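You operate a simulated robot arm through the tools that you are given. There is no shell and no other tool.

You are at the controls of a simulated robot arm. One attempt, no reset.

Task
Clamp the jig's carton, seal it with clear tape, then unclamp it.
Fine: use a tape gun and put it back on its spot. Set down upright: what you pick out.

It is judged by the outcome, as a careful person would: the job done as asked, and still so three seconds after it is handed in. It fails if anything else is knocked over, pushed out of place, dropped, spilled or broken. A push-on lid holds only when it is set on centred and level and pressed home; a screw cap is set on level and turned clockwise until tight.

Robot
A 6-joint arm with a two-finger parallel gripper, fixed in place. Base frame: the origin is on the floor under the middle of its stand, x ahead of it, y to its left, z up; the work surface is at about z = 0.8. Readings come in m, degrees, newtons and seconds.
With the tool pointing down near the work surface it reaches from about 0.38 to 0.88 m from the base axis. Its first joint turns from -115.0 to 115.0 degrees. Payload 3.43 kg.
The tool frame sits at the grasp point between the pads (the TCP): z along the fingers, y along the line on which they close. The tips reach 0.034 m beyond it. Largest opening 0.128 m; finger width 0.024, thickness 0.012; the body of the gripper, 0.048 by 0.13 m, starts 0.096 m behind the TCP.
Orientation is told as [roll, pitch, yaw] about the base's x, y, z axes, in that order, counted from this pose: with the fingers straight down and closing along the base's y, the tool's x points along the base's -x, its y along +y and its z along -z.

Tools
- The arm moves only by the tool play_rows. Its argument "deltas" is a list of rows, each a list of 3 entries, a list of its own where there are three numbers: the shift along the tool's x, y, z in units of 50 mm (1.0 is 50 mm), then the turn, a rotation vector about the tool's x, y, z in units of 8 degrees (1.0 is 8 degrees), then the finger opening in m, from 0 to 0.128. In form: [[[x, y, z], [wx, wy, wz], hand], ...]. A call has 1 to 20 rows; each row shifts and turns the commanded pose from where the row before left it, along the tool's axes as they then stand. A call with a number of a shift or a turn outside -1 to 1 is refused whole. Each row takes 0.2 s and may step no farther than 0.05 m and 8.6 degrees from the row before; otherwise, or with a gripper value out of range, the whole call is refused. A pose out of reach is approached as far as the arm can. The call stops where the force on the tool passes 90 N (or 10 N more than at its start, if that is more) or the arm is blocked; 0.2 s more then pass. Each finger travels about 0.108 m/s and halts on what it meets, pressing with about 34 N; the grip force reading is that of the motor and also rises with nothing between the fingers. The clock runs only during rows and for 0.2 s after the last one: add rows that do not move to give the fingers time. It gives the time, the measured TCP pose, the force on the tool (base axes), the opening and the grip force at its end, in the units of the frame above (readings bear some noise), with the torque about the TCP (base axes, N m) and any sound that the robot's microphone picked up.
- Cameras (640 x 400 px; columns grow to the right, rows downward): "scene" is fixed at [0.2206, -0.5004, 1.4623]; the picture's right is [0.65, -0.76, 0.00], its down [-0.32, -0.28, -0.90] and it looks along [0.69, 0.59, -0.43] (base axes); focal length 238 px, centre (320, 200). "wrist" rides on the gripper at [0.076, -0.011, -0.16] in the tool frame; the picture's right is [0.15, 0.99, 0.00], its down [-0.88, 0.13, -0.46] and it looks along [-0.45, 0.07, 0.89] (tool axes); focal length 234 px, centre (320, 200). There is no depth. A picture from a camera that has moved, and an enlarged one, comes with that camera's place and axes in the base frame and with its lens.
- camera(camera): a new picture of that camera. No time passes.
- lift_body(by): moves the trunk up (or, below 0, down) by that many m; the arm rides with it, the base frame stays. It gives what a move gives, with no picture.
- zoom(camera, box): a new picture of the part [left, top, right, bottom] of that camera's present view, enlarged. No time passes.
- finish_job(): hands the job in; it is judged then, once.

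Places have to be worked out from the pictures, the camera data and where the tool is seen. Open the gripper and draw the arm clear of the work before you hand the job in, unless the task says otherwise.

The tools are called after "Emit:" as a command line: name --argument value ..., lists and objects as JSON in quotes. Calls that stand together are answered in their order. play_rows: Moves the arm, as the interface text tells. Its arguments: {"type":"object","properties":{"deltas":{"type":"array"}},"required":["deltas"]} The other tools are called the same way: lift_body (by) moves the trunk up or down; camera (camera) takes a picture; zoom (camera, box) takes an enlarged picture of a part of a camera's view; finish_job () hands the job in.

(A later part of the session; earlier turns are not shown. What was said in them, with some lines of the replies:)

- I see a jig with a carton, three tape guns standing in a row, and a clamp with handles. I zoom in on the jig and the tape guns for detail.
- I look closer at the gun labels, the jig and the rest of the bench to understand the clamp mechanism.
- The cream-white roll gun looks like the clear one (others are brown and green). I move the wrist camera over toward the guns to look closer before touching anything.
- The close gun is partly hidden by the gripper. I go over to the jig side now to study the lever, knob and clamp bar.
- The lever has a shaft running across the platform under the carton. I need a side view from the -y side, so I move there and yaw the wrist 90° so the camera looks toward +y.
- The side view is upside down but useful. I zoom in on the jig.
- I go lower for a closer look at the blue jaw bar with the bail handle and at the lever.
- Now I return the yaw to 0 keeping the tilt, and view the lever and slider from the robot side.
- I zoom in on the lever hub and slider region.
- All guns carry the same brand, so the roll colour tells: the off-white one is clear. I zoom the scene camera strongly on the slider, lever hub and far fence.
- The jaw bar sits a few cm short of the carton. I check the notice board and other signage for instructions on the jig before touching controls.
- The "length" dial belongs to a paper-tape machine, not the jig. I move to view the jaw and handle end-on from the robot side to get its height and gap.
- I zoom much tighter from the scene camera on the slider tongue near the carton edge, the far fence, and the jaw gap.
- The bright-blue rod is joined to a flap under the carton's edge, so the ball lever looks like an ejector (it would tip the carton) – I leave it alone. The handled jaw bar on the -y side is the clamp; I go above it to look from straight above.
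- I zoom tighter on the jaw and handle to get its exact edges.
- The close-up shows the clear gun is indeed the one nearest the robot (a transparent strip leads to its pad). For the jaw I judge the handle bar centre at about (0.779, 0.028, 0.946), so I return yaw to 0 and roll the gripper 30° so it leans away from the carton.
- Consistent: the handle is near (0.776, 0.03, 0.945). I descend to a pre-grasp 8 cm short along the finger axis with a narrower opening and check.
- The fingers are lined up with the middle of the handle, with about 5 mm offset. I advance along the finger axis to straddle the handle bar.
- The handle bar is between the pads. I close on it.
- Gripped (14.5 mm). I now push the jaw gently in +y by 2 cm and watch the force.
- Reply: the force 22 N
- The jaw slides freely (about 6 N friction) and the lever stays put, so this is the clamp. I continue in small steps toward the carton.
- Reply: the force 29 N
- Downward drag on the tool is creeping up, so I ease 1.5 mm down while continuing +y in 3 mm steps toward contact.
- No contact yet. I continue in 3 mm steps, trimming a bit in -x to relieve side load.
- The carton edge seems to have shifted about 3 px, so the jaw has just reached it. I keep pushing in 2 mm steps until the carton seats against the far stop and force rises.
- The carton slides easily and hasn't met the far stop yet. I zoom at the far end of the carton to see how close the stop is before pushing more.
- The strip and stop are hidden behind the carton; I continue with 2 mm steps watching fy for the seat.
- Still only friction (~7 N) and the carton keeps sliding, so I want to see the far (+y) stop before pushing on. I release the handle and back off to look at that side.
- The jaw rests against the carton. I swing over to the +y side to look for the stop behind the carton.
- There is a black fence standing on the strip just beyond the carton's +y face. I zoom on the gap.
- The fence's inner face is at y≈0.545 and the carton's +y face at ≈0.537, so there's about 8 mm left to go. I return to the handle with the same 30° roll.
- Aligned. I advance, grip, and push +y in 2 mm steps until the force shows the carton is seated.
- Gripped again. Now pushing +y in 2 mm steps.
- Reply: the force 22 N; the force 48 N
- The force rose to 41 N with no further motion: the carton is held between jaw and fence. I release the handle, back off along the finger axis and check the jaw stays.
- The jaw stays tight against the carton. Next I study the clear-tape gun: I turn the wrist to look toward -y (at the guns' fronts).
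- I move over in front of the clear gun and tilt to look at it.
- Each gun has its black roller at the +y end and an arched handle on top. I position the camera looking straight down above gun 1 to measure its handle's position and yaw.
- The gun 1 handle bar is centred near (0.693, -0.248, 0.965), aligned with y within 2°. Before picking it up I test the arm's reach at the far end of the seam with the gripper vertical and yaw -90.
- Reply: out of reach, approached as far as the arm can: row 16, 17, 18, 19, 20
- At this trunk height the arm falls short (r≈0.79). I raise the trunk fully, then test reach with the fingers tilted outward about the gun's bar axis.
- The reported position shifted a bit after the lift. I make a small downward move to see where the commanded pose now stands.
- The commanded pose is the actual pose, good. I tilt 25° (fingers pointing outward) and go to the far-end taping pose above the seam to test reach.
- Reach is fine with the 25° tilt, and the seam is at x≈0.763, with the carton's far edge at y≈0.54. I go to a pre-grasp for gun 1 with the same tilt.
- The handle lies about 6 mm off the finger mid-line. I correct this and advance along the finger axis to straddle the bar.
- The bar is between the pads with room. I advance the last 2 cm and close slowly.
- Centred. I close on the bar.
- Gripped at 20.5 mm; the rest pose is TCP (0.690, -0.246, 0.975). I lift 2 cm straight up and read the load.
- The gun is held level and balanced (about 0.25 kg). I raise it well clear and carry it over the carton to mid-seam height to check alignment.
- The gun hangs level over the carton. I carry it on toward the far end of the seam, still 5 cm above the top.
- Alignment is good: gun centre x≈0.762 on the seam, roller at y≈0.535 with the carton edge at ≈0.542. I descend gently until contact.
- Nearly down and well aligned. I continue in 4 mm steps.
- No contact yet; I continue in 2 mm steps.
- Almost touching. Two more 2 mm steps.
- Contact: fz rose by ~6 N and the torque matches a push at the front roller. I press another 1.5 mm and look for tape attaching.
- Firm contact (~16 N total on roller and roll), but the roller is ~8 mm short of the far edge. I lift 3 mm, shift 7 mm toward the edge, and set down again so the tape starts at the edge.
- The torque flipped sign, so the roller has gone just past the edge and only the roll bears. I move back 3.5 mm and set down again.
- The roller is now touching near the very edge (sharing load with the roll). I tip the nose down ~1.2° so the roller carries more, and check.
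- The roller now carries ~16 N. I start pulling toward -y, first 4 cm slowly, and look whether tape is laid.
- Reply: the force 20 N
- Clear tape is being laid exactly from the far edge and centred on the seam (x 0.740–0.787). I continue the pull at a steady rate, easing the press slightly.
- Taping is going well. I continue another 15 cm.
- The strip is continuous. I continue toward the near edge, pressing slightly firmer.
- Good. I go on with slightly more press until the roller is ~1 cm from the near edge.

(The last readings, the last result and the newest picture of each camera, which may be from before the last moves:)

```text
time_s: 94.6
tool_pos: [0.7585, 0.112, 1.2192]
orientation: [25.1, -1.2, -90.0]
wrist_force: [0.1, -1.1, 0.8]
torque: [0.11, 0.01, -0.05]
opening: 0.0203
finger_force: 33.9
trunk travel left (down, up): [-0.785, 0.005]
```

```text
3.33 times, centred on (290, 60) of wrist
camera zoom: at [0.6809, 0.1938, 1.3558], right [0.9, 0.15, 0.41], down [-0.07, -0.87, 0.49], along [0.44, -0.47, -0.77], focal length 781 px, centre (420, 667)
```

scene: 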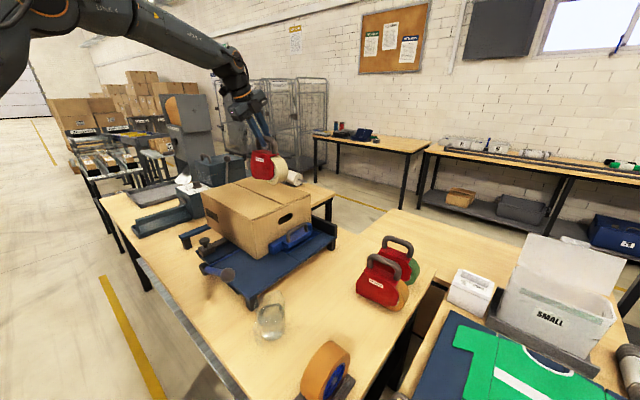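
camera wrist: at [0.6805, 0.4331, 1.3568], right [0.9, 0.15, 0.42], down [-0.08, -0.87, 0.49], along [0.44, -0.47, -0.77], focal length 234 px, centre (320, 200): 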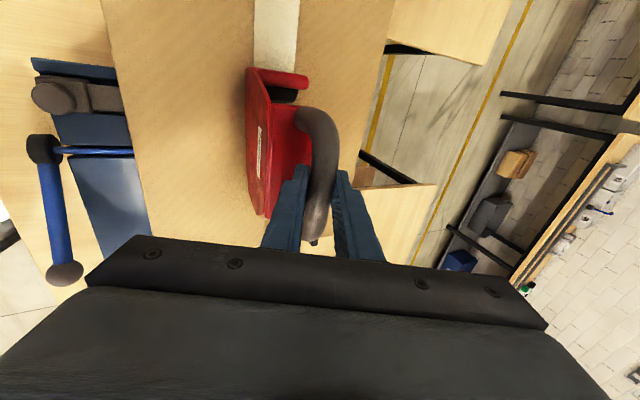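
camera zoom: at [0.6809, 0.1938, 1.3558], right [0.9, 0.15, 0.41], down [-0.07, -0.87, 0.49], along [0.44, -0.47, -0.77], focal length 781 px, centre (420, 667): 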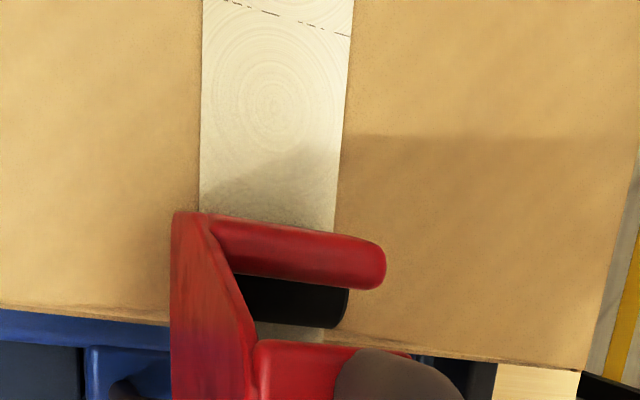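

The tape has been laid right to the near end, and a tail now appears folded down on the end panel. I zoom in to see its state.

Emit:
zoom --camera "scene" --box '[270, 180, 330, 240]'

Emit:
zoom --camera "wrist" --box '[250, 60, 330, 120]'

```text
6.67 times, centred on (300, 210) of scene
camera zoom: at [0.2206, -0.5004, 1.4623], right [0.65, -0.76, 0.0], down [-0.32, -0.28, -0.9], along [0.69, 0.59, -0.43], focal length 1590 px, centre (453, 133)
```

zoom: 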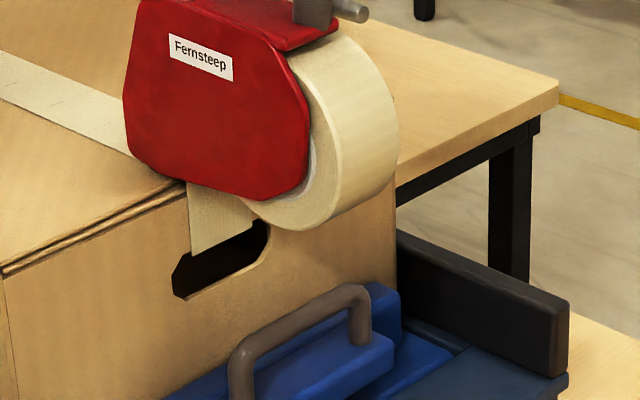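

```text
6.67 times, centred on (290, 90) of wrist
camera zoom: at [0.6809, 0.1938, 1.3558], right [0.9, 0.15, 0.41], down [-0.07, -0.87, 0.49], along [0.44, -0.47, -0.77], focal length 1561 px, centre (520, 933)
```

zoom: 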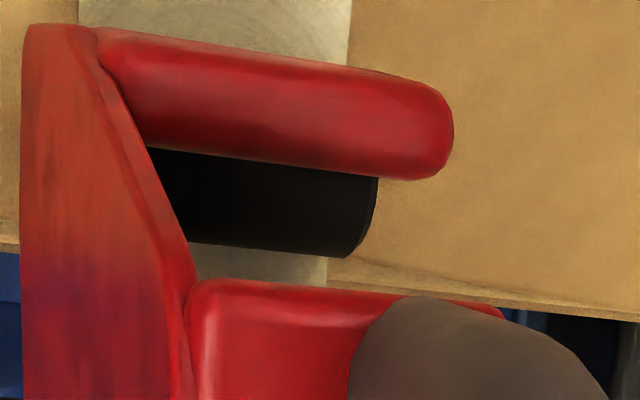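

The tape is complete along the seam with a tail folded on the end panel. I lift the gun straight up, level it, and inspect.

Emit:
play_rows --deltas '[[[0, 0.085, -0.181], [0, 0, 0], 0.0], [[0, 0.169, -0.3625], [0, 0, 0], 0.0], [[0, 0.254, -0.544], [0, 0, 0], 0.0], [[0, 0.254, -0.544], [0, 0.136, 0.0634], 0.0]]'

Emit:
zoom --camera "scene" --box '[190, 130, 350, 260]'

Emit:
camera --camera "wrist"

```text
time_s: 95.6
tool_pos: [0.7582, 0.1163, 1.3087]
orientation: [25.0, 0.0, -90.0]
wrist_force: [0.3, -0.1, -3.3]
torque: [0.06, 0.02, -0.01]
opening: 0.0203
finger_force: 34.2
trunk travel left (down, up): [-0.785, 0.005]
```

```text
3.08 times, centred on (270, 195) of scene
camera zoom: at [0.2206, -0.5004, 1.4623], right [0.65, -0.76, 0.0], down [-0.32, -0.28, -0.9], along [0.69, 0.59, -0.43], focal length 734 px, centre (474, 215)
```

zoom: 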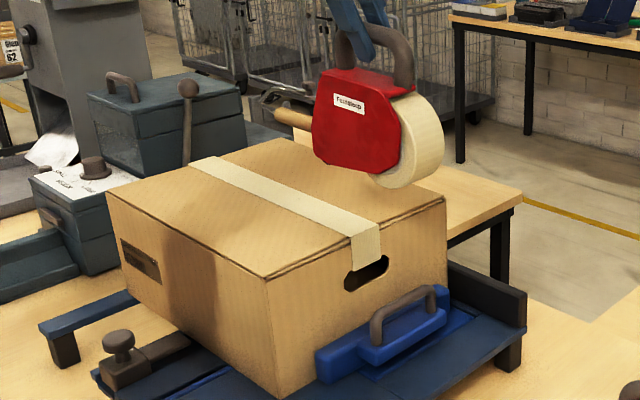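

```text
taken
camera wrist: at [0.6805, 0.1936, 1.4483], right [0.9, 0.15, 0.42], down [-0.07, -0.88, 0.47], along [0.44, -0.45, -0.78], focal length 234 px, centre (320, 200)
```

wrist: 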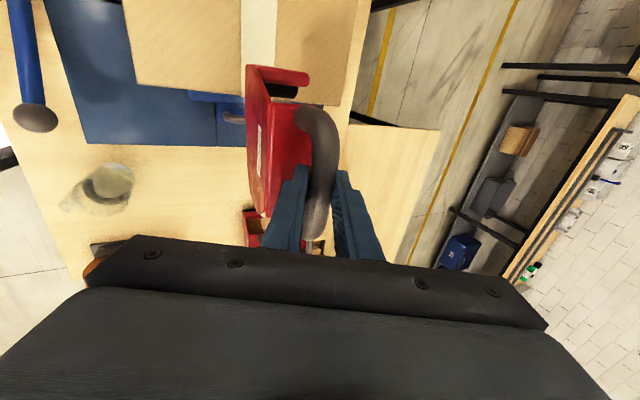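

The carton top is sealed end to end with clear tape, tape cut clean. Now I carry the gun back above its spot.

Emit:
play_rows --deltas '[[[-0.905, -0.154, -0.0718], [0, 0, 0], 0.0], [[-0.905, -0.154, -0.0718], [0, 0, 0], 0.0], [[-0.905, -0.154, -0.0718], [0, 0, 0], 0.0], [[-0.905, -0.154, -0.0718], [0, 0, 0], 0.0], [[-0.905, -0.154, -0.0718], [0, 0, 0], 0.0], [[-0.905, -0.154, -0.0718], [0, 0, 0], 0.0], [[-0.905, -0.154, -0.0718], [0, 0, 0], 0.0], [[-0.905, -0.154, -0.0718], [0, 0, 0], 0.0]]'

Emit:
zoom --camera "scene" --box '[300, 150, 430, 320]'

Emit:
camera --camera "wrist"

```text
time_s: 97.4
tool_pos: [0.6894, -0.2461, 1.3069]
orientation: [24.9, 0.0, -90.0]
wrist_force: [0.1, -0.5, -3.2]
torque: [0.0, 0.0, -0.01]
opening: 0.0202
finger_force: 34.0
trunk travel left (down, up): [-0.785, 0.005]
```

```text
2.35 times, centred on (365, 235) of scene
camera zoom: at [0.2206, -0.5004, 1.4623], right [0.65, -0.76, 0.0], down [-0.32, -0.28, -0.9], along [0.69, 0.59, -0.43], focal length 561 px, centre (214, 118)
```

zoom: 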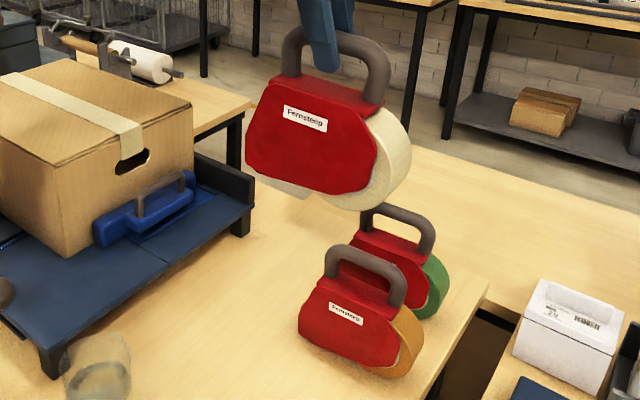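

```text
taken
camera wrist: at [0.6115, -0.1678, 1.4458], right [0.9, 0.15, 0.42], down [-0.07, -0.88, 0.47], along [0.44, -0.45, -0.78], focal length 234 px, centre (320, 200)
```

wrist: 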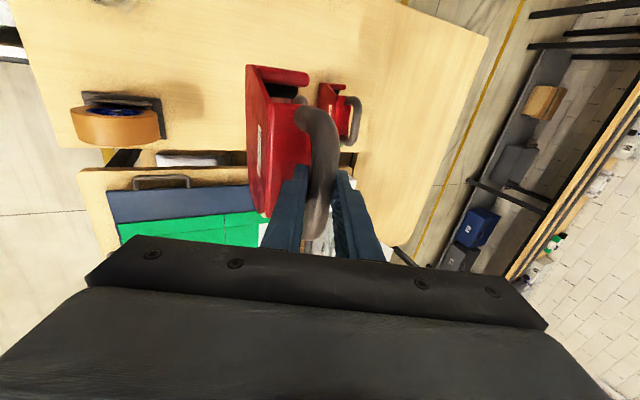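

Right above its spot. I descend to about 3 cm above the bench.

Emit:
play_rows --deltas '[[[0, -0.3945, 0.846], [0, 0, 0], 0.0], [[0, -0.3945, 0.846], [0, 0, 0], 0.0], [[0, -0.3945, 0.846], [0, 0, 0], 0.0], [[0, -0.3945, 0.846], [0, 0, 0], 0.0], [[0, -0.3945, 0.846], [0, 0, 0], 0.0], [[0, -0.3945, 0.846], [0, 0, 0], 0.0], [[0, -0.15, 0.32], [0, 0, 0], 0.0]]'

Emit:
zoom --camera "scene" --box '[320, 240, 390, 330]'

Emit:
zoom --camera "wrist" --box '[250, 60, 390, 230]'

```text
time_s: 99.0
tool_pos: [0.6915, -0.2461, 1.0096]
orientation: [24.9, 0.0, -90.0]
wrist_force: [-0.9, -0.2, -3.4]
torque: [0.02, 0.0, 0.04]
opening: 0.0206
finger_force: 33.7
trunk travel left (down, up): [-0.785, 0.005]
```

```text
4.44 times, centred on (355, 285) of scene
camera zoom: at [0.2206, -0.5004, 1.4623], right [0.65, -0.76, 0.0], down [-0.32, -0.28, -0.9], along [0.69, 0.59, -0.43], focal length 1060 px, centre (164, -178)
```

zoom: 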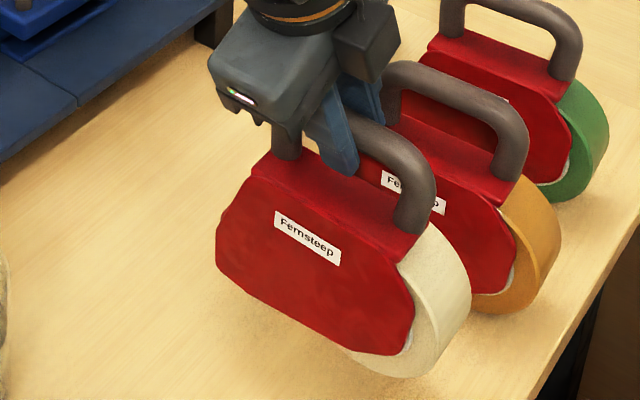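

```text
2.35 times, centred on (320, 145) of wrist
camera zoom: at [0.6132, -0.1685, 1.1494], right [0.9, 0.15, 0.42], down [-0.08, -0.88, 0.47], along [0.44, -0.45, -0.78], focal length 551 px, centre (320, 329)
```

zoom: 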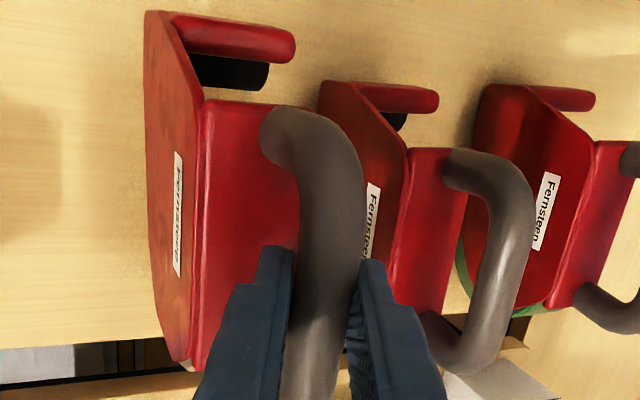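

Compared with the lift-off view the gun has tipped nose-up a few degrees in the grip. I correct by pitching 3° nose-down, then compare.

Emit:
play_rows --deltas '[[[0, 0, 0], [0, -0.34, -0.158], 0.0], [[0, -0.0634, 0.136], [0, 0, 0], 0.0], [[0, 0, 0], [0, 0, 0], 0.0]]'

Emit:
zoom --camera "scene" --box '[320, 240, 390, 330]'

```text
time_s: 99.8
tool_pos: [0.6914, -0.2465, 1.0035]
orientation: [25.0, -2.9, -90.1]
wrist_force: [-0.2, 0.1, -2.7]
torque: [0.05, 0.01, 0.0]
opening: 0.0204
finger_force: 34.3
trunk travel left (down, up): [-0.785, 0.005]
```

```text
4.44 times, centred on (355, 285) of scene
camera zoom: at [0.2206, -0.5004, 1.4623], right [0.65, -0.76, 0.0], down [-0.32, -0.28, -0.9], along [0.69, 0.59, -0.43], focal length 1060 px, centre (164, -178)
```

zoom: 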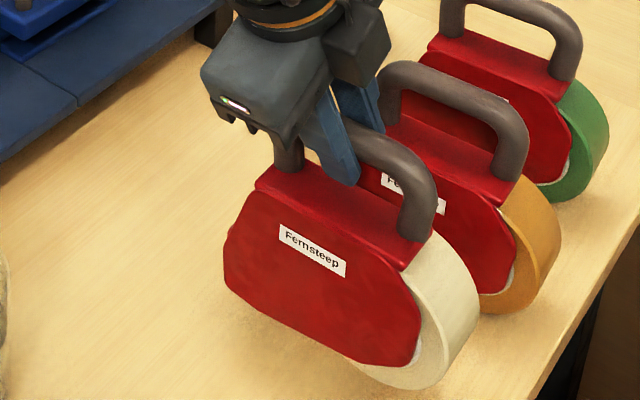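

Now the gun's attitude matches lift-off. I trim 2.5 mm in -x and lower it gently to the bench.

Emit:
play_rows --deltas '[[[0.02, -0.045, -0.021], [0, 0, 0], 0.0], [[0.0101, -0.0844, 0.181], [0, 0, 0], 0.0], [[0.0101, -0.0844, 0.181], [0, 0, 0], 0.0], [[0, 0, 0], [0, 0, 0], 0.0]]'

Emit:
zoom --camera "scene" --box '[320, 240, 390, 330]'

```text
time_s: 100.8
tool_pos: [0.6885, -0.2462, 0.9827]
orientation: [25.1, -2.9, -90.1]
wrist_force: [-0.1, 0.6, -2.8]
torque: [0.07, 0.05, 0.02]
opening: 0.0204
finger_force: 33.9
trunk travel left (down, up): [-0.785, 0.005]
```

```text
4.44 times, centred on (355, 285) of scene
camera zoom: at [0.2206, -0.5004, 1.4623], right [0.65, -0.76, 0.0], down [-0.32, -0.28, -0.9], along [0.69, 0.59, -0.43], focal length 1060 px, centre (164, -178)
```

zoom: 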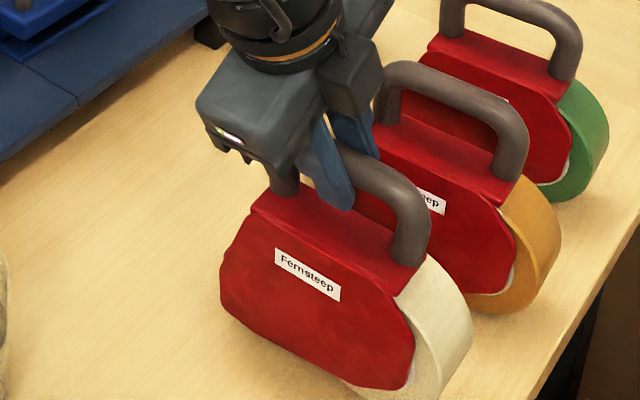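

Almost down. I lower in 2 mm steps to contact.

Emit:
play_rows --deltas '[[[0.002, -0.0169, 0.0362], [0, 0, 0], 0.0], [[0.002, -0.0169, 0.0362], [0, 0, 0], 0.0], [[0, 0, 0], [0, 0, 0], 0.0]]'

```text
time_s: 101.6
tool_pos: [0.6881, -0.2446, 0.9794]
orientation: [25.0, -2.8, -90.1]
wrist_force: [-0.3, -1.2, -3.7]
torque: [0.08, 0.03, -0.02]
opening: 0.0205
finger_force: 34.2
trunk travel left (down, up): [-0.785, 0.005]
```

Emit:
play_rows --deltas '[[[0.002, -0.0169, 0.0362], [0, 0, 0], 0.0], [[0.001, -0.0085, 0.0181], [0, 0, 0], 0.0], [[0, 0, 0], [0, 0, 0], 0.0]]'

Emit:
zoom --camera "scene" --box '[320, 240, 390, 330]'

```text
time_s: 102.4
tool_pos: [0.6883, -0.2458, 0.9748]
orientation: [25.1, -2.9, -90.1]
wrist_force: [0.1, 0.0, -3.8]
torque: [0.05, -0.02, 0.01]
opening: 0.0204
finger_force: 34.0
trunk travel left (down, up): [-0.785, 0.005]
```

```text
4.44 times, centred on (355, 285) of scene
camera zoom: at [0.2206, -0.5004, 1.4623], right [0.65, -0.76, 0.0], down [-0.32, -0.28, -0.9], along [0.69, 0.59, -0.43], focal length 1060 px, centre (164, -178)
```

zoom: 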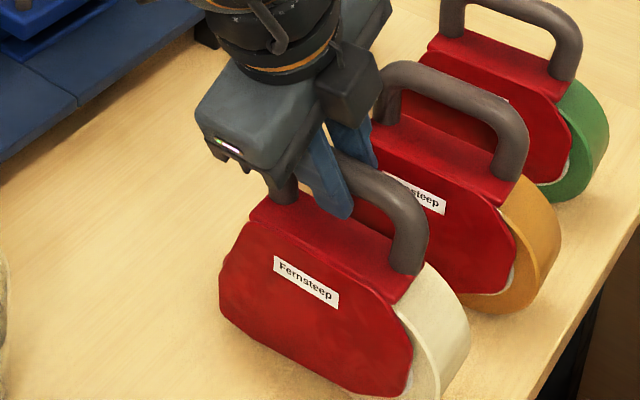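

Emit:
play_rows --deltas '[[[0.001, -0.0127, 0.0272], [0, 0, 0], 0.0], [[0, 0, 0], [0, 0, 0], 0.0]]'

```text
time_s: 103.0
tool_pos: [0.6897, -0.2451, 0.9755]
orientation: [24.9, -2.9, -90.1]
wrist_force: [0.2, -0.1, -0.8]
torque: [0.19, 0.08, 0.02]
opening: 0.0204
finger_force: 34.1
trunk travel left (down, up): [-0.785, 0.005]
```

Contact starts at the front roller. One more millimetre.

Emit:
play_rows --deltas '[[[0.001, -0.0085, 0.0181], [0, 0, 0], 0.0], [[0, 0, 0], [0, 0, 0], 0.0]]'

Emit:
zoom --camera "scene" --box '[320, 240, 390, 330]'

Emit:
zoom --camera "wrist" --box '[250, 90, 390, 230]'

```text
time_s: 103.6
tool_pos: [0.6897, -0.2447, 0.9755]
orientation: [25.0, -3.0, -90.1]
wrist_force: [-0.7, 0.4, 8.9]
torque: [0.76, 0.0, 0.16]
opening: 0.0204
finger_force: 33.9
trunk travel left (down, up): [-0.785, 0.005]
```

```text
4.44 times, centred on (355, 285) of scene
camera zoom: at [0.2206, -0.5004, 1.4623], right [0.65, -0.76, 0.0], down [-0.32, -0.28, -0.9], along [0.69, 0.59, -0.43], focal length 1060 px, centre (164, -178)
```

zoom: 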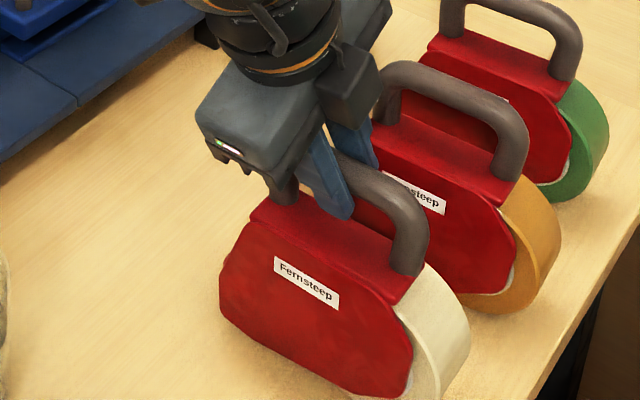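

```text
2.86 times, centred on (320, 160) of wrist
camera zoom: at [0.6108, -0.1603, 1.1097], right [0.9, 0.17, 0.41], down [-0.08, -0.85, 0.51], along [0.44, -0.49, -0.75], focal length 669 px, centre (320, 314)
```

zoom: 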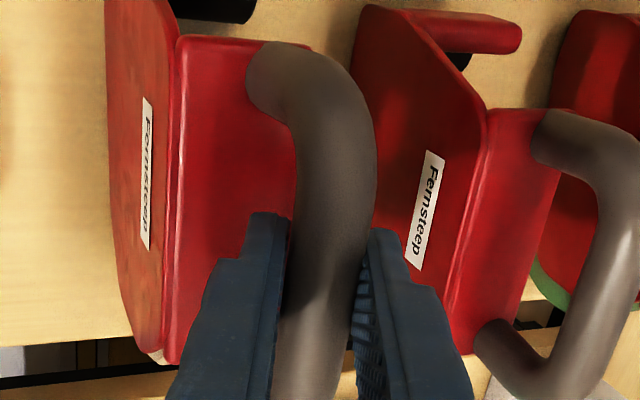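

The nose is loaded, so the roll end is a touch high. I pitch back ~1.2° to share the load before releasing.

Emit:
play_rows --deltas '[[[0, 0, 0], [0, 0.136, 0.0634], 0.0], [[0, 0, 0], [0, 0, 0], 0.0]]'

```text
time_s: 104.2
tool_pos: [0.6889, -0.2473, 0.9744]
orientation: [25.1, -1.7, -90.1]
wrist_force: [0.7, -4.2, 9.3]
torque: [-1.13, -0.09, -0.04]
opening: 0.0203
finger_force: 34.3
trunk travel left (down, up): [-0.785, 0.005]
```

Over-corrected slightly; I go back half of it and relieve 0.5 mm.

Emit:
play_rows --deltas '[[[0, 0.0042, -0.009], [0, -0.066, -0.031], 0.0], [[0, 0, 0], [0, 0, 0], 0.0]]'

```text
time_s: 104.8
tool_pos: [0.6882, -0.2456, 0.9739]
orientation: [25.1, -2.3, -90.1]
wrist_force: [1.3, -2.1, 10.1]
torque: [0.61, -0.03, 0.09]
opening: 0.0204
finger_force: 34.3
trunk travel left (down, up): [-0.785, 0.005]
```

Both ends bear now. I relieve 1 mm and open the fingers slowly.

Emit:
play_rows --deltas '[[[0, 0.0068, -0.0145], [0, 0, 0], 0.0], [[0, 0, 0], [0, 0, 0], 0.024], [[0, 0, 0], [0, 0, 0], 0.03], [[0, 0, 0], [0, 0, 0], 0.042], [[0, 0, 0], [0, 0, 0], 0.045]]'

Emit:
zoom --camera "scene" --box '[320, 240, 390, 330]'

Emit:
zoom --camera "wrist" --box '[250, 90, 390, 230]'

```text
time_s: 106.0
tool_pos: [0.6891, -0.2442, 0.9758]
orientation: [25.0, -2.3, -90.2]
wrist_force: [-0.4, 0.3, 0.8]
torque: [0.02, -0.01, -0.01]
opening: 0.045
finger_force: 0.0
trunk travel left (down, up): [-0.785, 0.005]
```

```text
4.44 times, centred on (355, 285) of scene
camera zoom: at [0.2206, -0.5004, 1.4623], right [0.65, -0.76, 0.0], down [-0.32, -0.28, -0.9], along [0.69, 0.59, -0.43], focal length 1060 px, centre (164, -178)
```

zoom: 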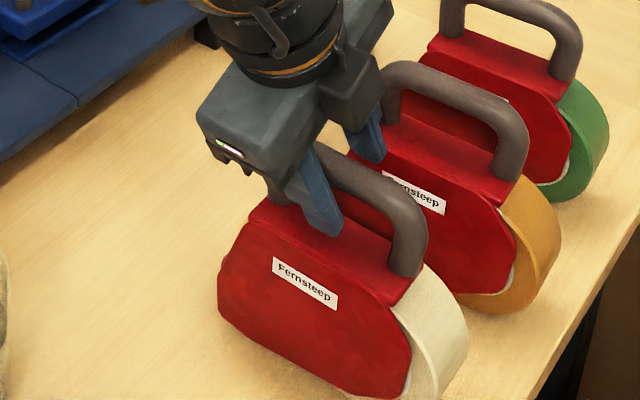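

```text
2.86 times, centred on (320, 160) of wrist
camera zoom: at [0.6105, -0.1619, 1.1108], right [0.9, 0.16, 0.41], down [-0.08, -0.86, 0.5], along [0.44, -0.48, -0.76], focal length 669 px, centre (320, 314)
```

zoom: 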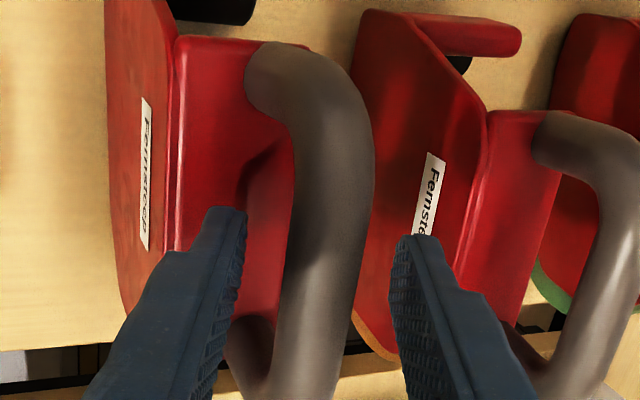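

The gun stands upright on its own. I retreat along the finger axis and compare its place with the earlier picture.

Emit:
play_rows --deltas '[[[0, 0, -0.3], [0, 0, 0], 0.047], [[0, 0, -0.6], [0, 0, 0], 0.05], [[0, 0, -0.8], [0, 0, 0], 0.05], [[0, 0, -0.9], [0, 0, 0], 0.06], [[0, 0.42, -0.85], [0, 0, 0], 0.08], [[0, 0.42, -0.85], [0, 0, 0], 0.1]]'

Emit:
zoom --camera "scene" --box '[325, 265, 395, 340]'

Emit:
camera --camera "scene"

```text
time_s: 107.4
tool_pos: [0.6352, -0.235, 1.1869]
orientation: [24.9, -2.3, -90.0]
wrist_force: [0.4, -0.2, 0.8]
torque: [0.01, 0.04, -0.02]
opening: 0.1001
finger_force: 0.1
trunk travel left (down, up): [-0.785, 0.005]
```

```text
5.33 times, centred on (360, 302) of scene
camera zoom: at [0.2206, -0.5004, 1.4623], right [0.65, -0.76, 0.0], down [-0.32, -0.28, -0.9], along [0.69, 0.59, -0.43], focal length 1272 px, centre (107, -347)
```

zoom: 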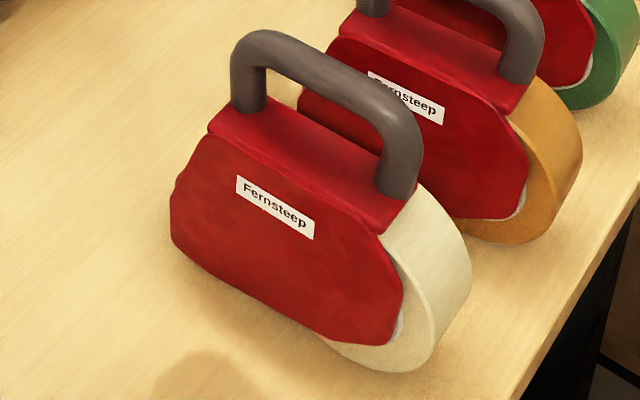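

```text
taken
```

scene: 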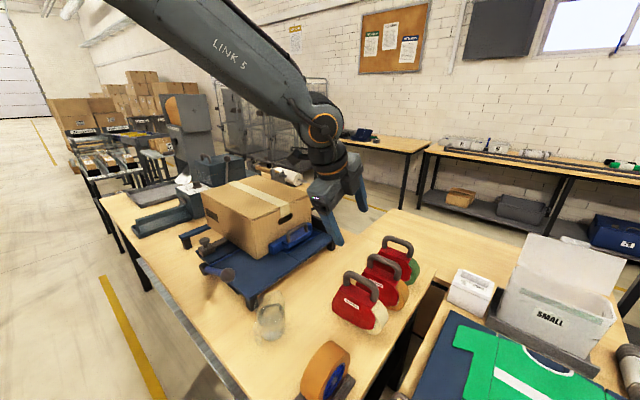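

The gun is back on its spot upright (rear matches within a pixel, front within a few mm). Now I go to unclamp: reorient the wrist to vertical, yaw 0.

Emit:
play_rows --deltas '[[[0, 0.38, -0.816], [0, 0.26, 0.1215], 0.1], [[0, 0, 0], [0.78, 0, 0], 0.1], [[0, 0, 0], [0.78, 0, 0], 0.1], [[0, 0, 0], [0.78, 0, 0], 0.1], [[0, 0, 0], [0.78, 0, 0], 0.1], [[0, 0, 0], [0, 0, -0.9375], 0.08], [[0, 0, 0], [0, 0, -0.9375], 0.06], [[0, 0, 0], [0, 0, -0.9375], 0.05], [[0, 0, 0], [0, 0, -0.9375], 0.05], [[0, 0, 0], [0, 0, -0.9375], 0.05], [[0, 0, 0], [0, 0, -0.9375], 0.05], [[0, 0, 0], [0, 0, -0.9375], 0.05], [[0, 0, 0], [0, 0, -0.9375], 0.05], [[0, 0, 0], [0, 0, -0.9375], 0.05], [[0, 0, 0], [0, 0, -0.9375], 0.05], [[0, 0, 0], [0, 0, -0.9375], 0.05], [[0, 0, 0], [0, 0, -0.9375], 0.05]]'

```text
time_s: 111.0
tool_pos: [0.6357, -0.2342, 1.2334]
orientation: [0.0, 0.0, 0.1]
wrist_force: [-0.6, -0.4, -0.3]
torque: [0.02, -0.02, -0.02]
opening: 0.0499
finger_force: 0.1
trunk travel left (down, up): [-0.785, 0.005]
```

Emit:
play_rows --deltas '[[[-0.477, 0.78, 0.11], [0, 0, 0], 0.05], [[-0.477, 0.78, 0.11], [0, 0, 0], 0.05], [[-0.477, 0.78, 0.11], [0, 0, 0], 0.05], [[-0.477, 0.78, 0.11], [0, 0, 0], 0.05], [[-0.477, 0.78, 0.11], [0, 0, 0], 0.05], [[-0.477, 0.78, 0.11], [0, 0, 0], 0.05], [[0, 0, 0], [-0.9375, 0, 0], 0.05], [[0, 0, 0], [-0.9375, 0, 0], 0.05], [[0, 0, 0], [-0.9375, 0, 0], 0.05], [[0, 0, 0], [-0.9375, 0, 0], 0.05], [[0, -0.177, 0.911], [0, 0, 0], 0.05], [[0, -0.177, 0.911], [0, 0, 0], 0.05], [[0, -0.177, 0.911], [0, 0, 0], 0.05], [[0, -0.177, 0.911], [0, 0, 0], 0.045]]'

Emit:
zoom --camera "wrist" --box '[250, 110, 390, 230]'

Emit:
zoom --camera "scene" --box '[260, 170, 370, 270]'

```text
time_s: 114.0
tool_pos: [0.7794, 0.0595, 1.0229]
orientation: [30.0, -0.1, -0.1]
wrist_force: [-0.6, -0.8, 0.8]
torque: [-0.01, -0.02, 0.03]
opening: 0.045
finger_force: 0.1
trunk travel left (down, up): [-0.785, 0.005]
```

```text
3.33 times, centred on (320, 170) of wrist
camera zoom: at [0.7029, -0.0275, 1.1546], right [-0.15, 0.86, 0.49], down [0.88, -0.12, 0.46], along [0.45, 0.5, -0.74], focal length 781 px, centre (320, 300)
```

zoom: 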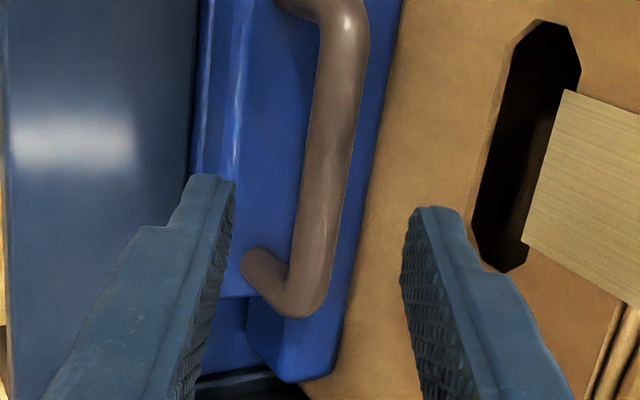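

```text
4.00 times, centred on (315, 220) of scene
camera zoom: at [0.2206, -0.5004, 1.4623], right [0.65, -0.76, 0.0], down [-0.32, -0.28, -0.9], along [0.69, 0.59, -0.43], focal length 954 px, centre (340, 120)
```

zoom: 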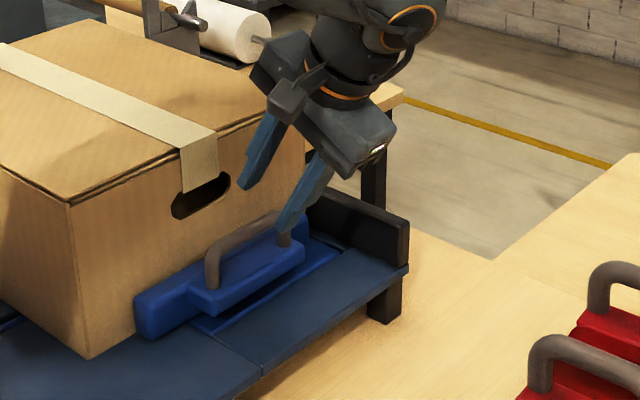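

Aligned with the handle. I advance, grip and then pull the jaw back in -y.

Emit:
play_rows --deltas '[[[0, 0.02, 0.6], [0, 0, 0], 0.042], [[0, 0.02, 0.5], [0, 0, 0], 0.042], [[0, 0, 0.36], [0, 0, 0], 0.042], [[0, 0, 0], [0, 0, 0], 0.025], [[0, 0, 0], [0, 0, 0], 0.0], [[0, 0, 0], [0, 0, 0], 0.0]]'

Emit:
zoom --camera "wrist" --box '[250, 110, 390, 230]'

```text
time_s: 115.4
tool_pos: [0.7797, 0.0976, 0.9598]
orientation: [30.0, 0.0, -0.1]
wrist_force: [0.7, -1.5, -1.9]
torque: [-0.01, -0.05, -0.47]
opening: 0.0145
finger_force: 45.2
trunk travel left (down, up): [-0.785, 0.005]
```

```text
3.33 times, centred on (320, 170) of wrist
camera zoom: at [0.7027, 0.0104, 1.0923], right [-0.14, 0.86, 0.49], down [0.88, -0.12, 0.46], along [0.45, 0.5, -0.74], focal length 781 px, centre (320, 300)
```

zoom: 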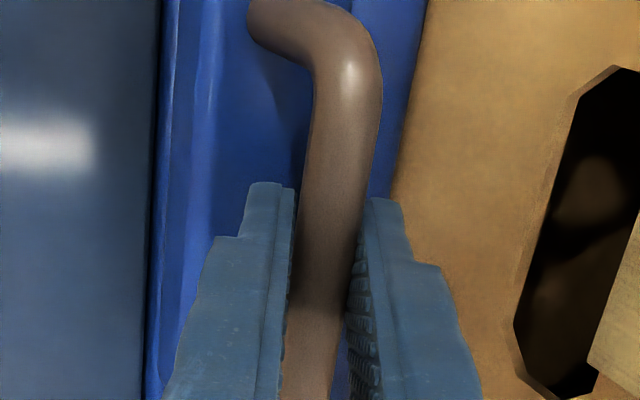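

Gripped. I pull the jaw back in -y, first 2 cm.

Emit:
play_rows --deltas '[[[0, -0.0866, -0.05], [0, 0, 0], 0.0], [[0, -0.0866, -0.05], [0, 0, 0], 0.0], [[0, -0.0866, -0.05], [0, 0, 0], 0.0], [[0, -0.0866, -0.05], [0, 0, 0], 0.0]]'

Emit:
zoom --camera "scene" --box '[190, 160, 350, 310]'

```text
time_s: 116.4
tool_pos: [0.7792, 0.0772, 0.961]
orientation: [30.0, 0.1, -0.2]
wrist_force: [1.1, 5.5, -7.5]
torque: [0.08, 0.36, -0.23]
opening: 0.0149
finger_force: 45.4
trunk travel left (down, up): [-0.785, 0.005]
```

```text
2.67 times, centred on (270, 235) of scene
camera zoom: at [0.2206, -0.5004, 1.4623], right [0.65, -0.76, 0.0], down [-0.32, -0.28, -0.9], along [0.69, 0.59, -0.43], focal length 636 px, centre (453, 107)
```

zoom: 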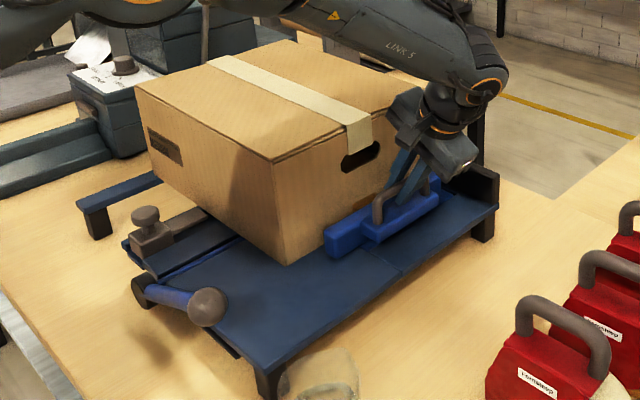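

The jaw comes back easily and the carton stays in place. I pull the remaining ~5.3 cm to its original open position.

Emit:
play_rows --deltas '[[[0, -0.13, -0.075], [0, 0, 0], 0.0], [[0, -0.13, -0.075], [0, 0, 0], 0.0], [[0, -0.13, -0.075], [0, 0, 0], 0.0], [[0, -0.13, -0.075], [0, 0, 0], 0.0], [[0, -0.13, -0.075], [0, 0, 0], 0.0], [[0, -0.13, -0.075], [0, 0, 0], 0.0], [[0, -0.12, -0.07], [0, 0, 0], 0.0]]'

Emit:
zoom --camera "scene" --box '[190, 160, 350, 310]'

```text
time_s: 118.0
tool_pos: [0.7791, 0.0263, 0.9618]
orientation: [29.8, 0.1, -0.1]
wrist_force: [-1.1, 5.3, -18.4]
torque: [0.02, 0.01, -0.39]
opening: 0.0145
finger_force: 45.2
trunk travel left (down, up): [-0.785, 0.005]
```

```text
2.67 times, centred on (270, 235) of scene
camera zoom: at [0.2206, -0.5004, 1.4623], right [0.65, -0.76, 0.0], down [-0.32, -0.28, -0.9], along [0.69, 0.59, -0.43], focal length 636 px, centre (453, 107)
```

zoom: 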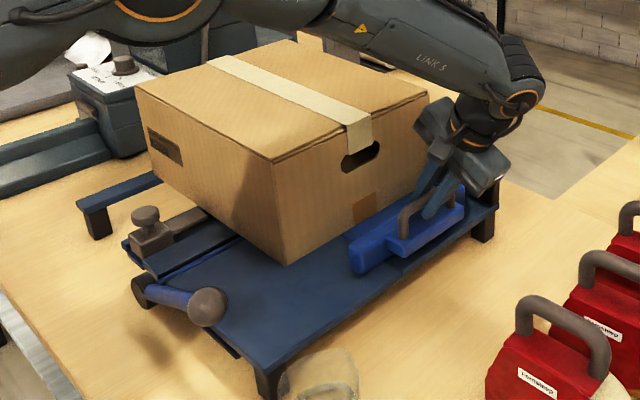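

The jaw is open again (2.5 mm from where it began). I finish the last bit, release the handle and back off.

Emit:
play_rows --deltas '[[[0, -0.043, -0.025], [0, 0, 0], 0.0], [[0, -0.01, 0.017], [0, 0, 0], 0.0], [[0, 0, 0], [0, 0, 0], 0.03], [[0, 0, 0], [0, 0, 0], 0.045], [[0, 0, -0.5], [0, 0, 0], 0.05], [[0, 0, -0.8], [0, 0, 0], 0.05], [[0, 0, -0.9], [0, 0, 0], 0.05], [[0, 0.5, -0.866], [0, 0, 0], 0.06], [[0, 0.5, -0.866], [0, 0, 0], 0.08], [[0, 0.5, -0.866], [0, 0, 0], 0.1], [[0, 0.5, -0.866], [0, 0, 0], 0.128], [[0, 0, 0], [0.9375, 0, 0], 0.128], [[0, 0, 0], [0.9375, 0, 0], 0.128], [[0, 0, 0], [0.9375, 0, 0], 0.128], [[0, 0, 0], [0.9375, 0, 0], 0.128]]'

Emit:
zoom --camera "scene" --box '[190, 160, 350, 310]'

Emit:
camera --camera "scene"

```text
time_s: 121.2
tool_pos: [0.7782, -0.0312, 1.2565]
orientation: [-0.1, -0.2, -0.1]
wrist_force: [-0.9, -0.4, 1.0]
torque: [0.03, 0.04, 0.01]
opening: 0.1283
finger_force: 0.1
trunk travel left (down, up): [-0.785, 0.005]
```

```text
2.67 times, centred on (270, 235) of scene
camera zoom: at [0.2206, -0.5004, 1.4623], right [0.65, -0.76, 0.0], down [-0.32, -0.28, -0.9], along [0.69, 0.59, -0.43], focal length 636 px, centre (453, 107)
```

zoom: 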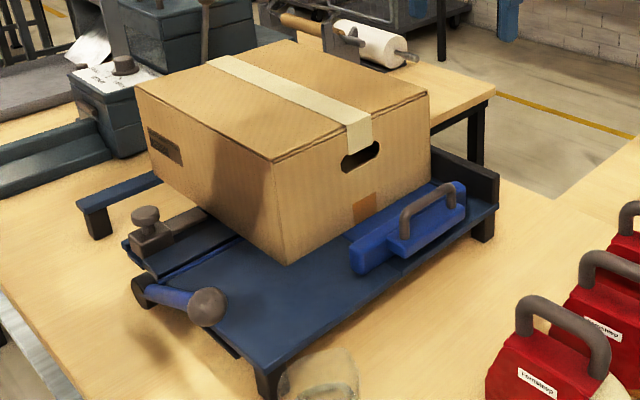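

```text
taken
```

scene: 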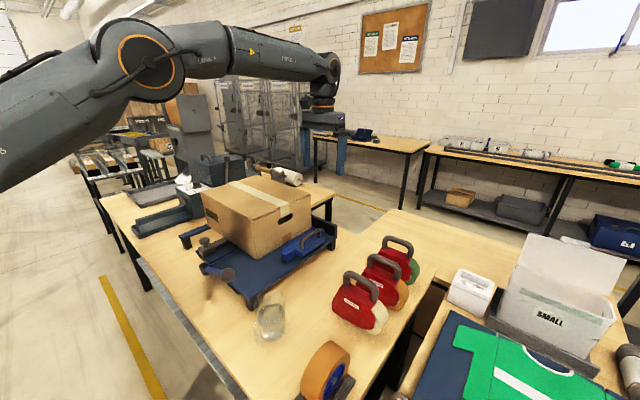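

Jaw open, carton sealed, guns standing. To verify gun placement I return to the exact start pose and compare with the first wrist picture.

Emit:
play_rows --deltas '[[[0.608, -0.138, -0.533], [0, 0, 0], 0.128], [[0.608, -0.138, -0.533], [0, 0, 0], 0.128], [[0.608, -0.138, -0.533], [0, 0, 0], 0.128], [[0.608, -0.138, -0.533], [0, 0, 0], 0.128], [[0.608, -0.138, -0.533], [0, 0, 0], 0.128]]'

Emit:
camera --camera "wrist"

Emit:
zoom --camera "wrist" --box '[210, 90, 300, 230]'

Emit:
zoom --camera "wrist" --box '[320, 20, 600, 240]'

```text
time_s: 122.4
tool_pos: [0.6257, -0.0671, 1.3894]
orientation: [0.0, 0.0, 0.1]
wrist_force: [0.5, -0.5, -1.0]
torque: [0.02, 0.05, -0.05]
opening: 0.1282
finger_force: 0.1
trunk travel left (down, up): [-0.785, 0.005]
```

```text
taken
camera wrist: at [0.5499, -0.0748, 1.5477], right [-0.15, 0.99, 0.0], down [0.88, 0.13, 0.46], along [0.45, 0.07, -0.89], focal length 234 px, centre (320, 200)
```

wrist: 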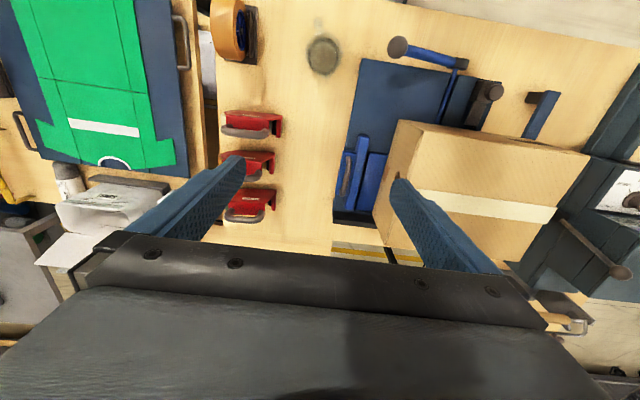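

```text
2.86 times, centred on (255, 160) of wrist
camera zoom: at [0.5499, -0.0748, 1.5477], right [-0.15, 0.99, 0.0], down [0.88, 0.13, 0.46], along [0.45, 0.07, -0.89], focal length 669 px, centre (506, 314)
```

zoom: 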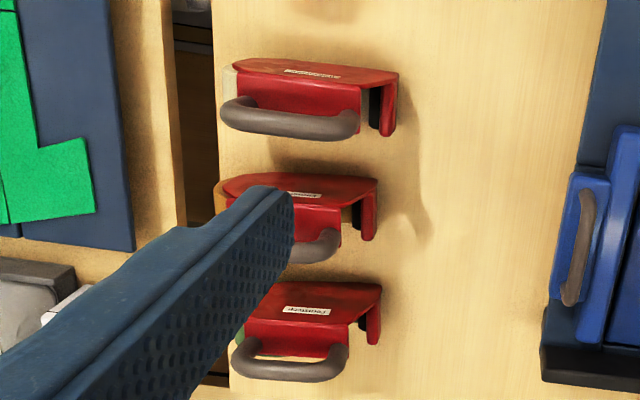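

```text
1.82 times, centred on (460, 130) of wrist
camera zoom: at [0.5499, -0.0748, 1.5477], right [-0.15, 0.99, 0.0], down [0.88, 0.13, 0.46], along [0.45, 0.07, -0.89], focal length 426 px, centre (66, 327)
```

zoom: 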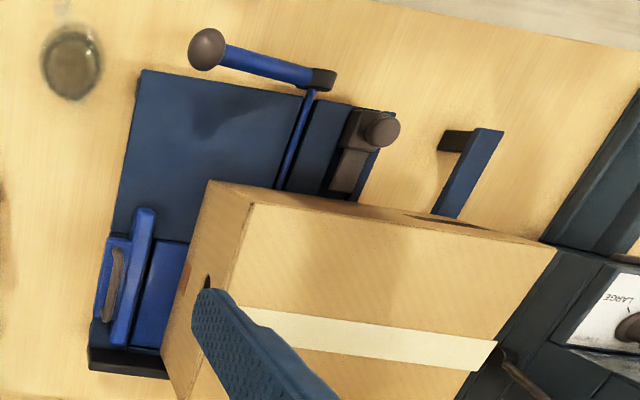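

Gun 1 is within a few mm of its original place, upright. I take one look at the far (+y) end of the carton to confirm the tape there.

Emit:
play_rows --deltas '[[[0.22, 0.896, 0.1125], [0, 0, 0], 0.128], [[0.22, 0.896, 0.1125], [0, 0, 0], 0.128], [[0.22, 0.896, 0.1125], [0, 0, 0], 0.128], [[0.22, 0.896, 0.1125], [0, 0, 0], 0.128], [[0.22, 0.896, 0.1125], [0, 0, 0], 0.128], [[0.22, 0.896, 0.1125], [0, 0, 0], 0.128], [[0.22, 0.896, 0.1125], [0, 0, 0], 0.128], [[0.22, 0.896, 0.1125], [0, 0, 0], 0.128], [[0.22, 0.896, 0.1125], [0, 0, 0], 0.128], [[0.22, 0.896, 0.1125], [0, 0, 0], 0.128], [[0.22, 0.896, 0.1125], [0, 0, 0], 0.128], [[0.22, 0.896, 0.1125], [0, 0, 0], 0.128], [[0.22, 0.896, 0.1125], [0, 0, 0], 0.128], [[0.22, 0.896, 0.1125], [0, 0, 0], 0.128], [[0.22, 0.896, 0.1125], [0, 0, 0], 0.128], [[0.22, 0.896, 0.1125], [0, 0, 0], 0.128]]'

Emit:
camera --camera "wrist"

Emit:
zoom --camera "wrist" --box '[200, 130, 320, 250]'

```text
time_s: 125.8
tool_pos: [0.4524, 0.6523, 1.2997]
orientation: [-0.1, 0.0, 0.0]
wrist_force: [0.5, 0.9, 1.1]
torque: [-0.05, -0.02, 0.0]
opening: 0.1281
finger_force: 0.0
trunk travel left (down, up): [-0.785, 0.005]
```

```text
taken
camera wrist: at [0.3753, 0.6439, 1.4581], right [-0.15, 0.99, 0.0], down [0.88, 0.13, 0.46], along [0.45, 0.06, -0.89], focal length 234 px, centre (320, 200)
```

wrist: 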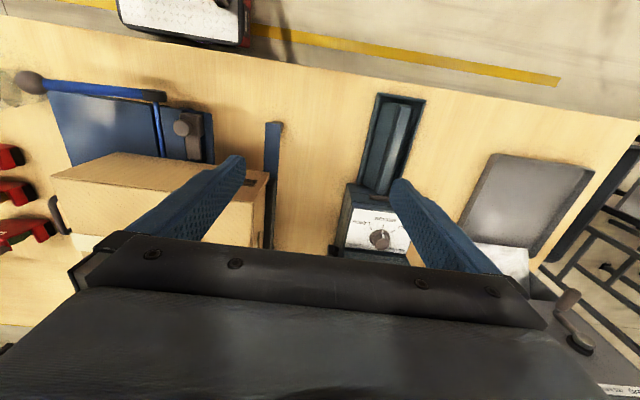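

```text
3.33 times, centred on (260, 190) of wrist
camera zoom: at [0.3753, 0.6439, 1.4581], right [-0.15, 0.99, 0.0], down [0.88, 0.13, 0.46], along [0.45, 0.06, -0.89], focal length 781 px, centre (520, 233)
```

zoom: 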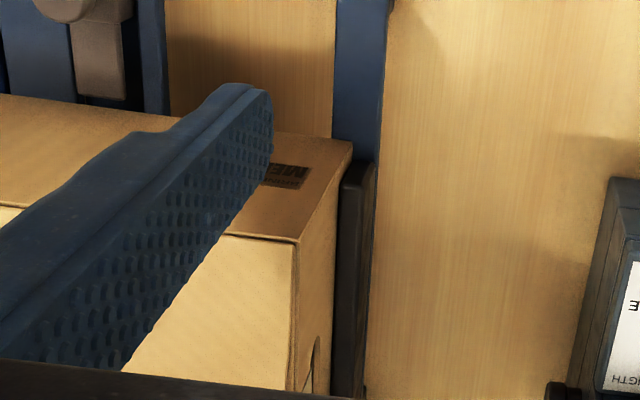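

The tape end is just below the frame; I tilt the camera forward 24° to see it.

Emit:
play_rows --deltas '[[[0, 0, 0], [0, -1.0, 0], 0.128], [[0, 0, 0], [0, -1.0, 0], 0.128], [[0, 0, 0], [0, -1.0, 0], 0.128]]'

Emit:
zoom --camera "wrist" --box '[180, 80, 320, 240]'

```text
time_s: 126.6
tool_pos: [0.4519, 0.6515, 1.3001]
orientation: [0.0, -24.2, -0.1]
wrist_force: [0.4, 0.1, 0.5]
torque: [-0.02, -0.01, 0.01]
opening: 0.1279
finger_force: 0.1
trunk travel left (down, up): [-0.785, 0.005]
```

```text
2.50 times, centred on (250, 160) of wrist
camera zoom: at [0.3163, 0.6427, 1.4133], right [-0.13, 0.99, -0.06], down [0.62, 0.13, 0.78], along [0.77, 0.07, -0.63], focal length 585 px, centre (495, 300)
```

zoom: 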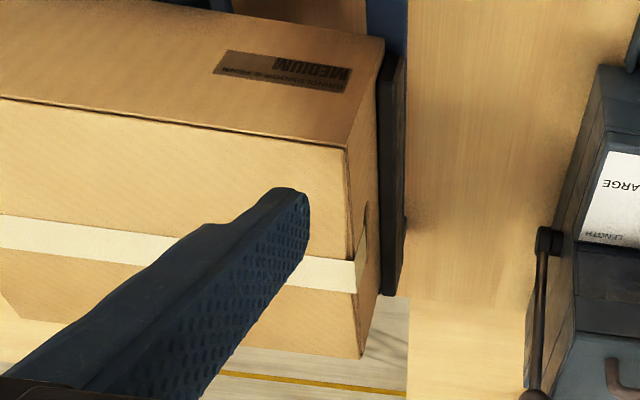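

The tape also folds down on the far end panel, so the seal is complete. I level the wrist and draw the arm back up clear near the starting pose.

Emit:
play_rows --deltas '[[[0, 0, 0], [0, 1.0, 0], 0.128], [[0, 0, 0], [0, 1.0, 0], 0.128], [[0, 0, 0], [0, 1.0, 0], 0.128], [[-0.22, -0.896, -0.1125], [0, 0, 0], 0.128], [[-0.22, -0.896, -0.1125], [0, 0, 0], 0.128], [[-0.22, -0.896, -0.1125], [0, 0, 0], 0.128], [[-0.22, -0.896, -0.1125], [0, 0, 0], 0.128], [[-0.22, -0.896, -0.1125], [0, 0, 0], 0.128], [[-0.22, -0.896, -0.1125], [0, 0, 0], 0.128], [[-0.22, -0.896, -0.1125], [0, 0, 0], 0.128], [[-0.22, -0.896, -0.1125], [0, 0, 0], 0.128], [[-0.22, -0.896, -0.1125], [0, 0, 0], 0.128], [[-0.22, -0.896, -0.1125], [0, 0, 0], 0.128], [[-0.22, -0.896, -0.1125], [0, 0, 0], 0.128], [[-0.22, -0.896, -0.1125], [0, 0, 0], 0.128], [[-0.22, -0.896, -0.1125], [0, 0, 0], 0.128], [[-0.22, -0.896, -0.1125], [0, 0, 0], 0.128], [[-0.22, -0.896, -0.1125], [0, 0, 0], 0.128]]'

Emit:
camera --camera "scene"

Emit:
camera --camera "wrist"

```text
time_s: 130.4
tool_pos: [0.6155, -0.0207, 1.3854]
orientation: [-0.1, 0.0, -0.1]
wrist_force: [-0.3, 0.7, 0.7]
torque: [-0.03, 0.0, -0.01]
opening: 0.1278
finger_force: 0.0
trunk travel left (down, up): [-0.785, 0.005]
```

```text
taken
```

scene: 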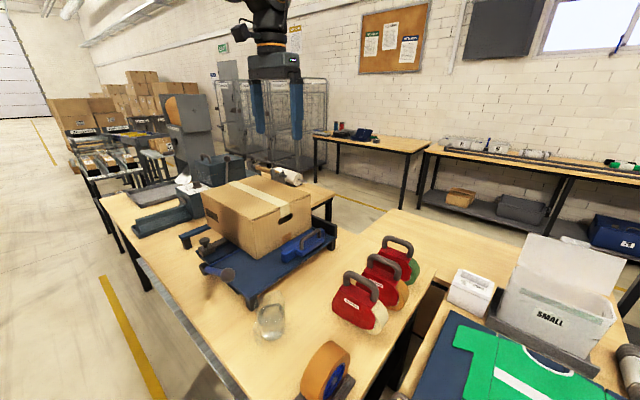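

```text
taken
camera wrist: at [0.5395, -0.0296, 1.5433], right [-0.15, 0.99, 0.0], down [0.88, 0.13, 0.46], along [0.45, 0.07, -0.89], focal length 234 px, centre (320, 200)
```

wrist: 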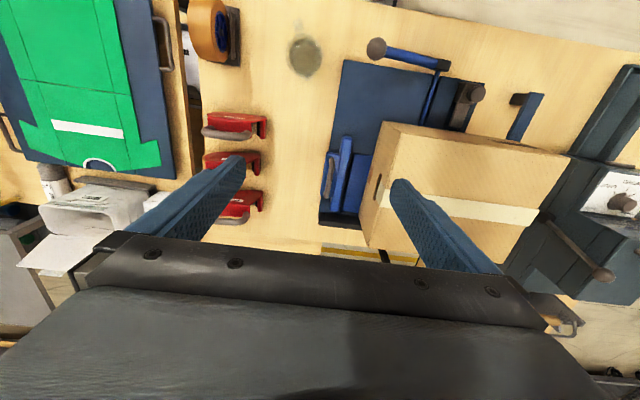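

Everything checks out: the carton is sealed with clear tape along the whole seam and down both ends, and the clamp jaw is back open. The tape gun stands upright on its spot, nothing else has been disturbed, and the gripper is open and clear. I hand the job in.

Emit:
finish_job

```text
The job is handed in.
```

The carton was clamped, sealed with clear tape, and unclamped, and the job has been handed in.

- **Clamping:** I slid the blue jaw by its handle until it pressed the carton against the far fence, where the force rose to about 41 N. The carton moved about 3 cm along the jig as it seated.
- **Taping:** The tape runs the full length of the seam, centred on it. It folds down onto the panels at both ends.
- **Unclamping:** The jaw is back at its original open position, and the carton stayed where it was clamped.
- **Tape gun:** It stands upright on its spot. Its back end matches the start. Its front is turned about 3–4°, roughly 7 mm.

I did not touch the ball lever or the small knob slider on the jig. The lever appears to lift the carton out, and the slider was not needed. Nothing else on the bench was moved in the final pictures. The gripper is open, and the arm is raised clear of the work.
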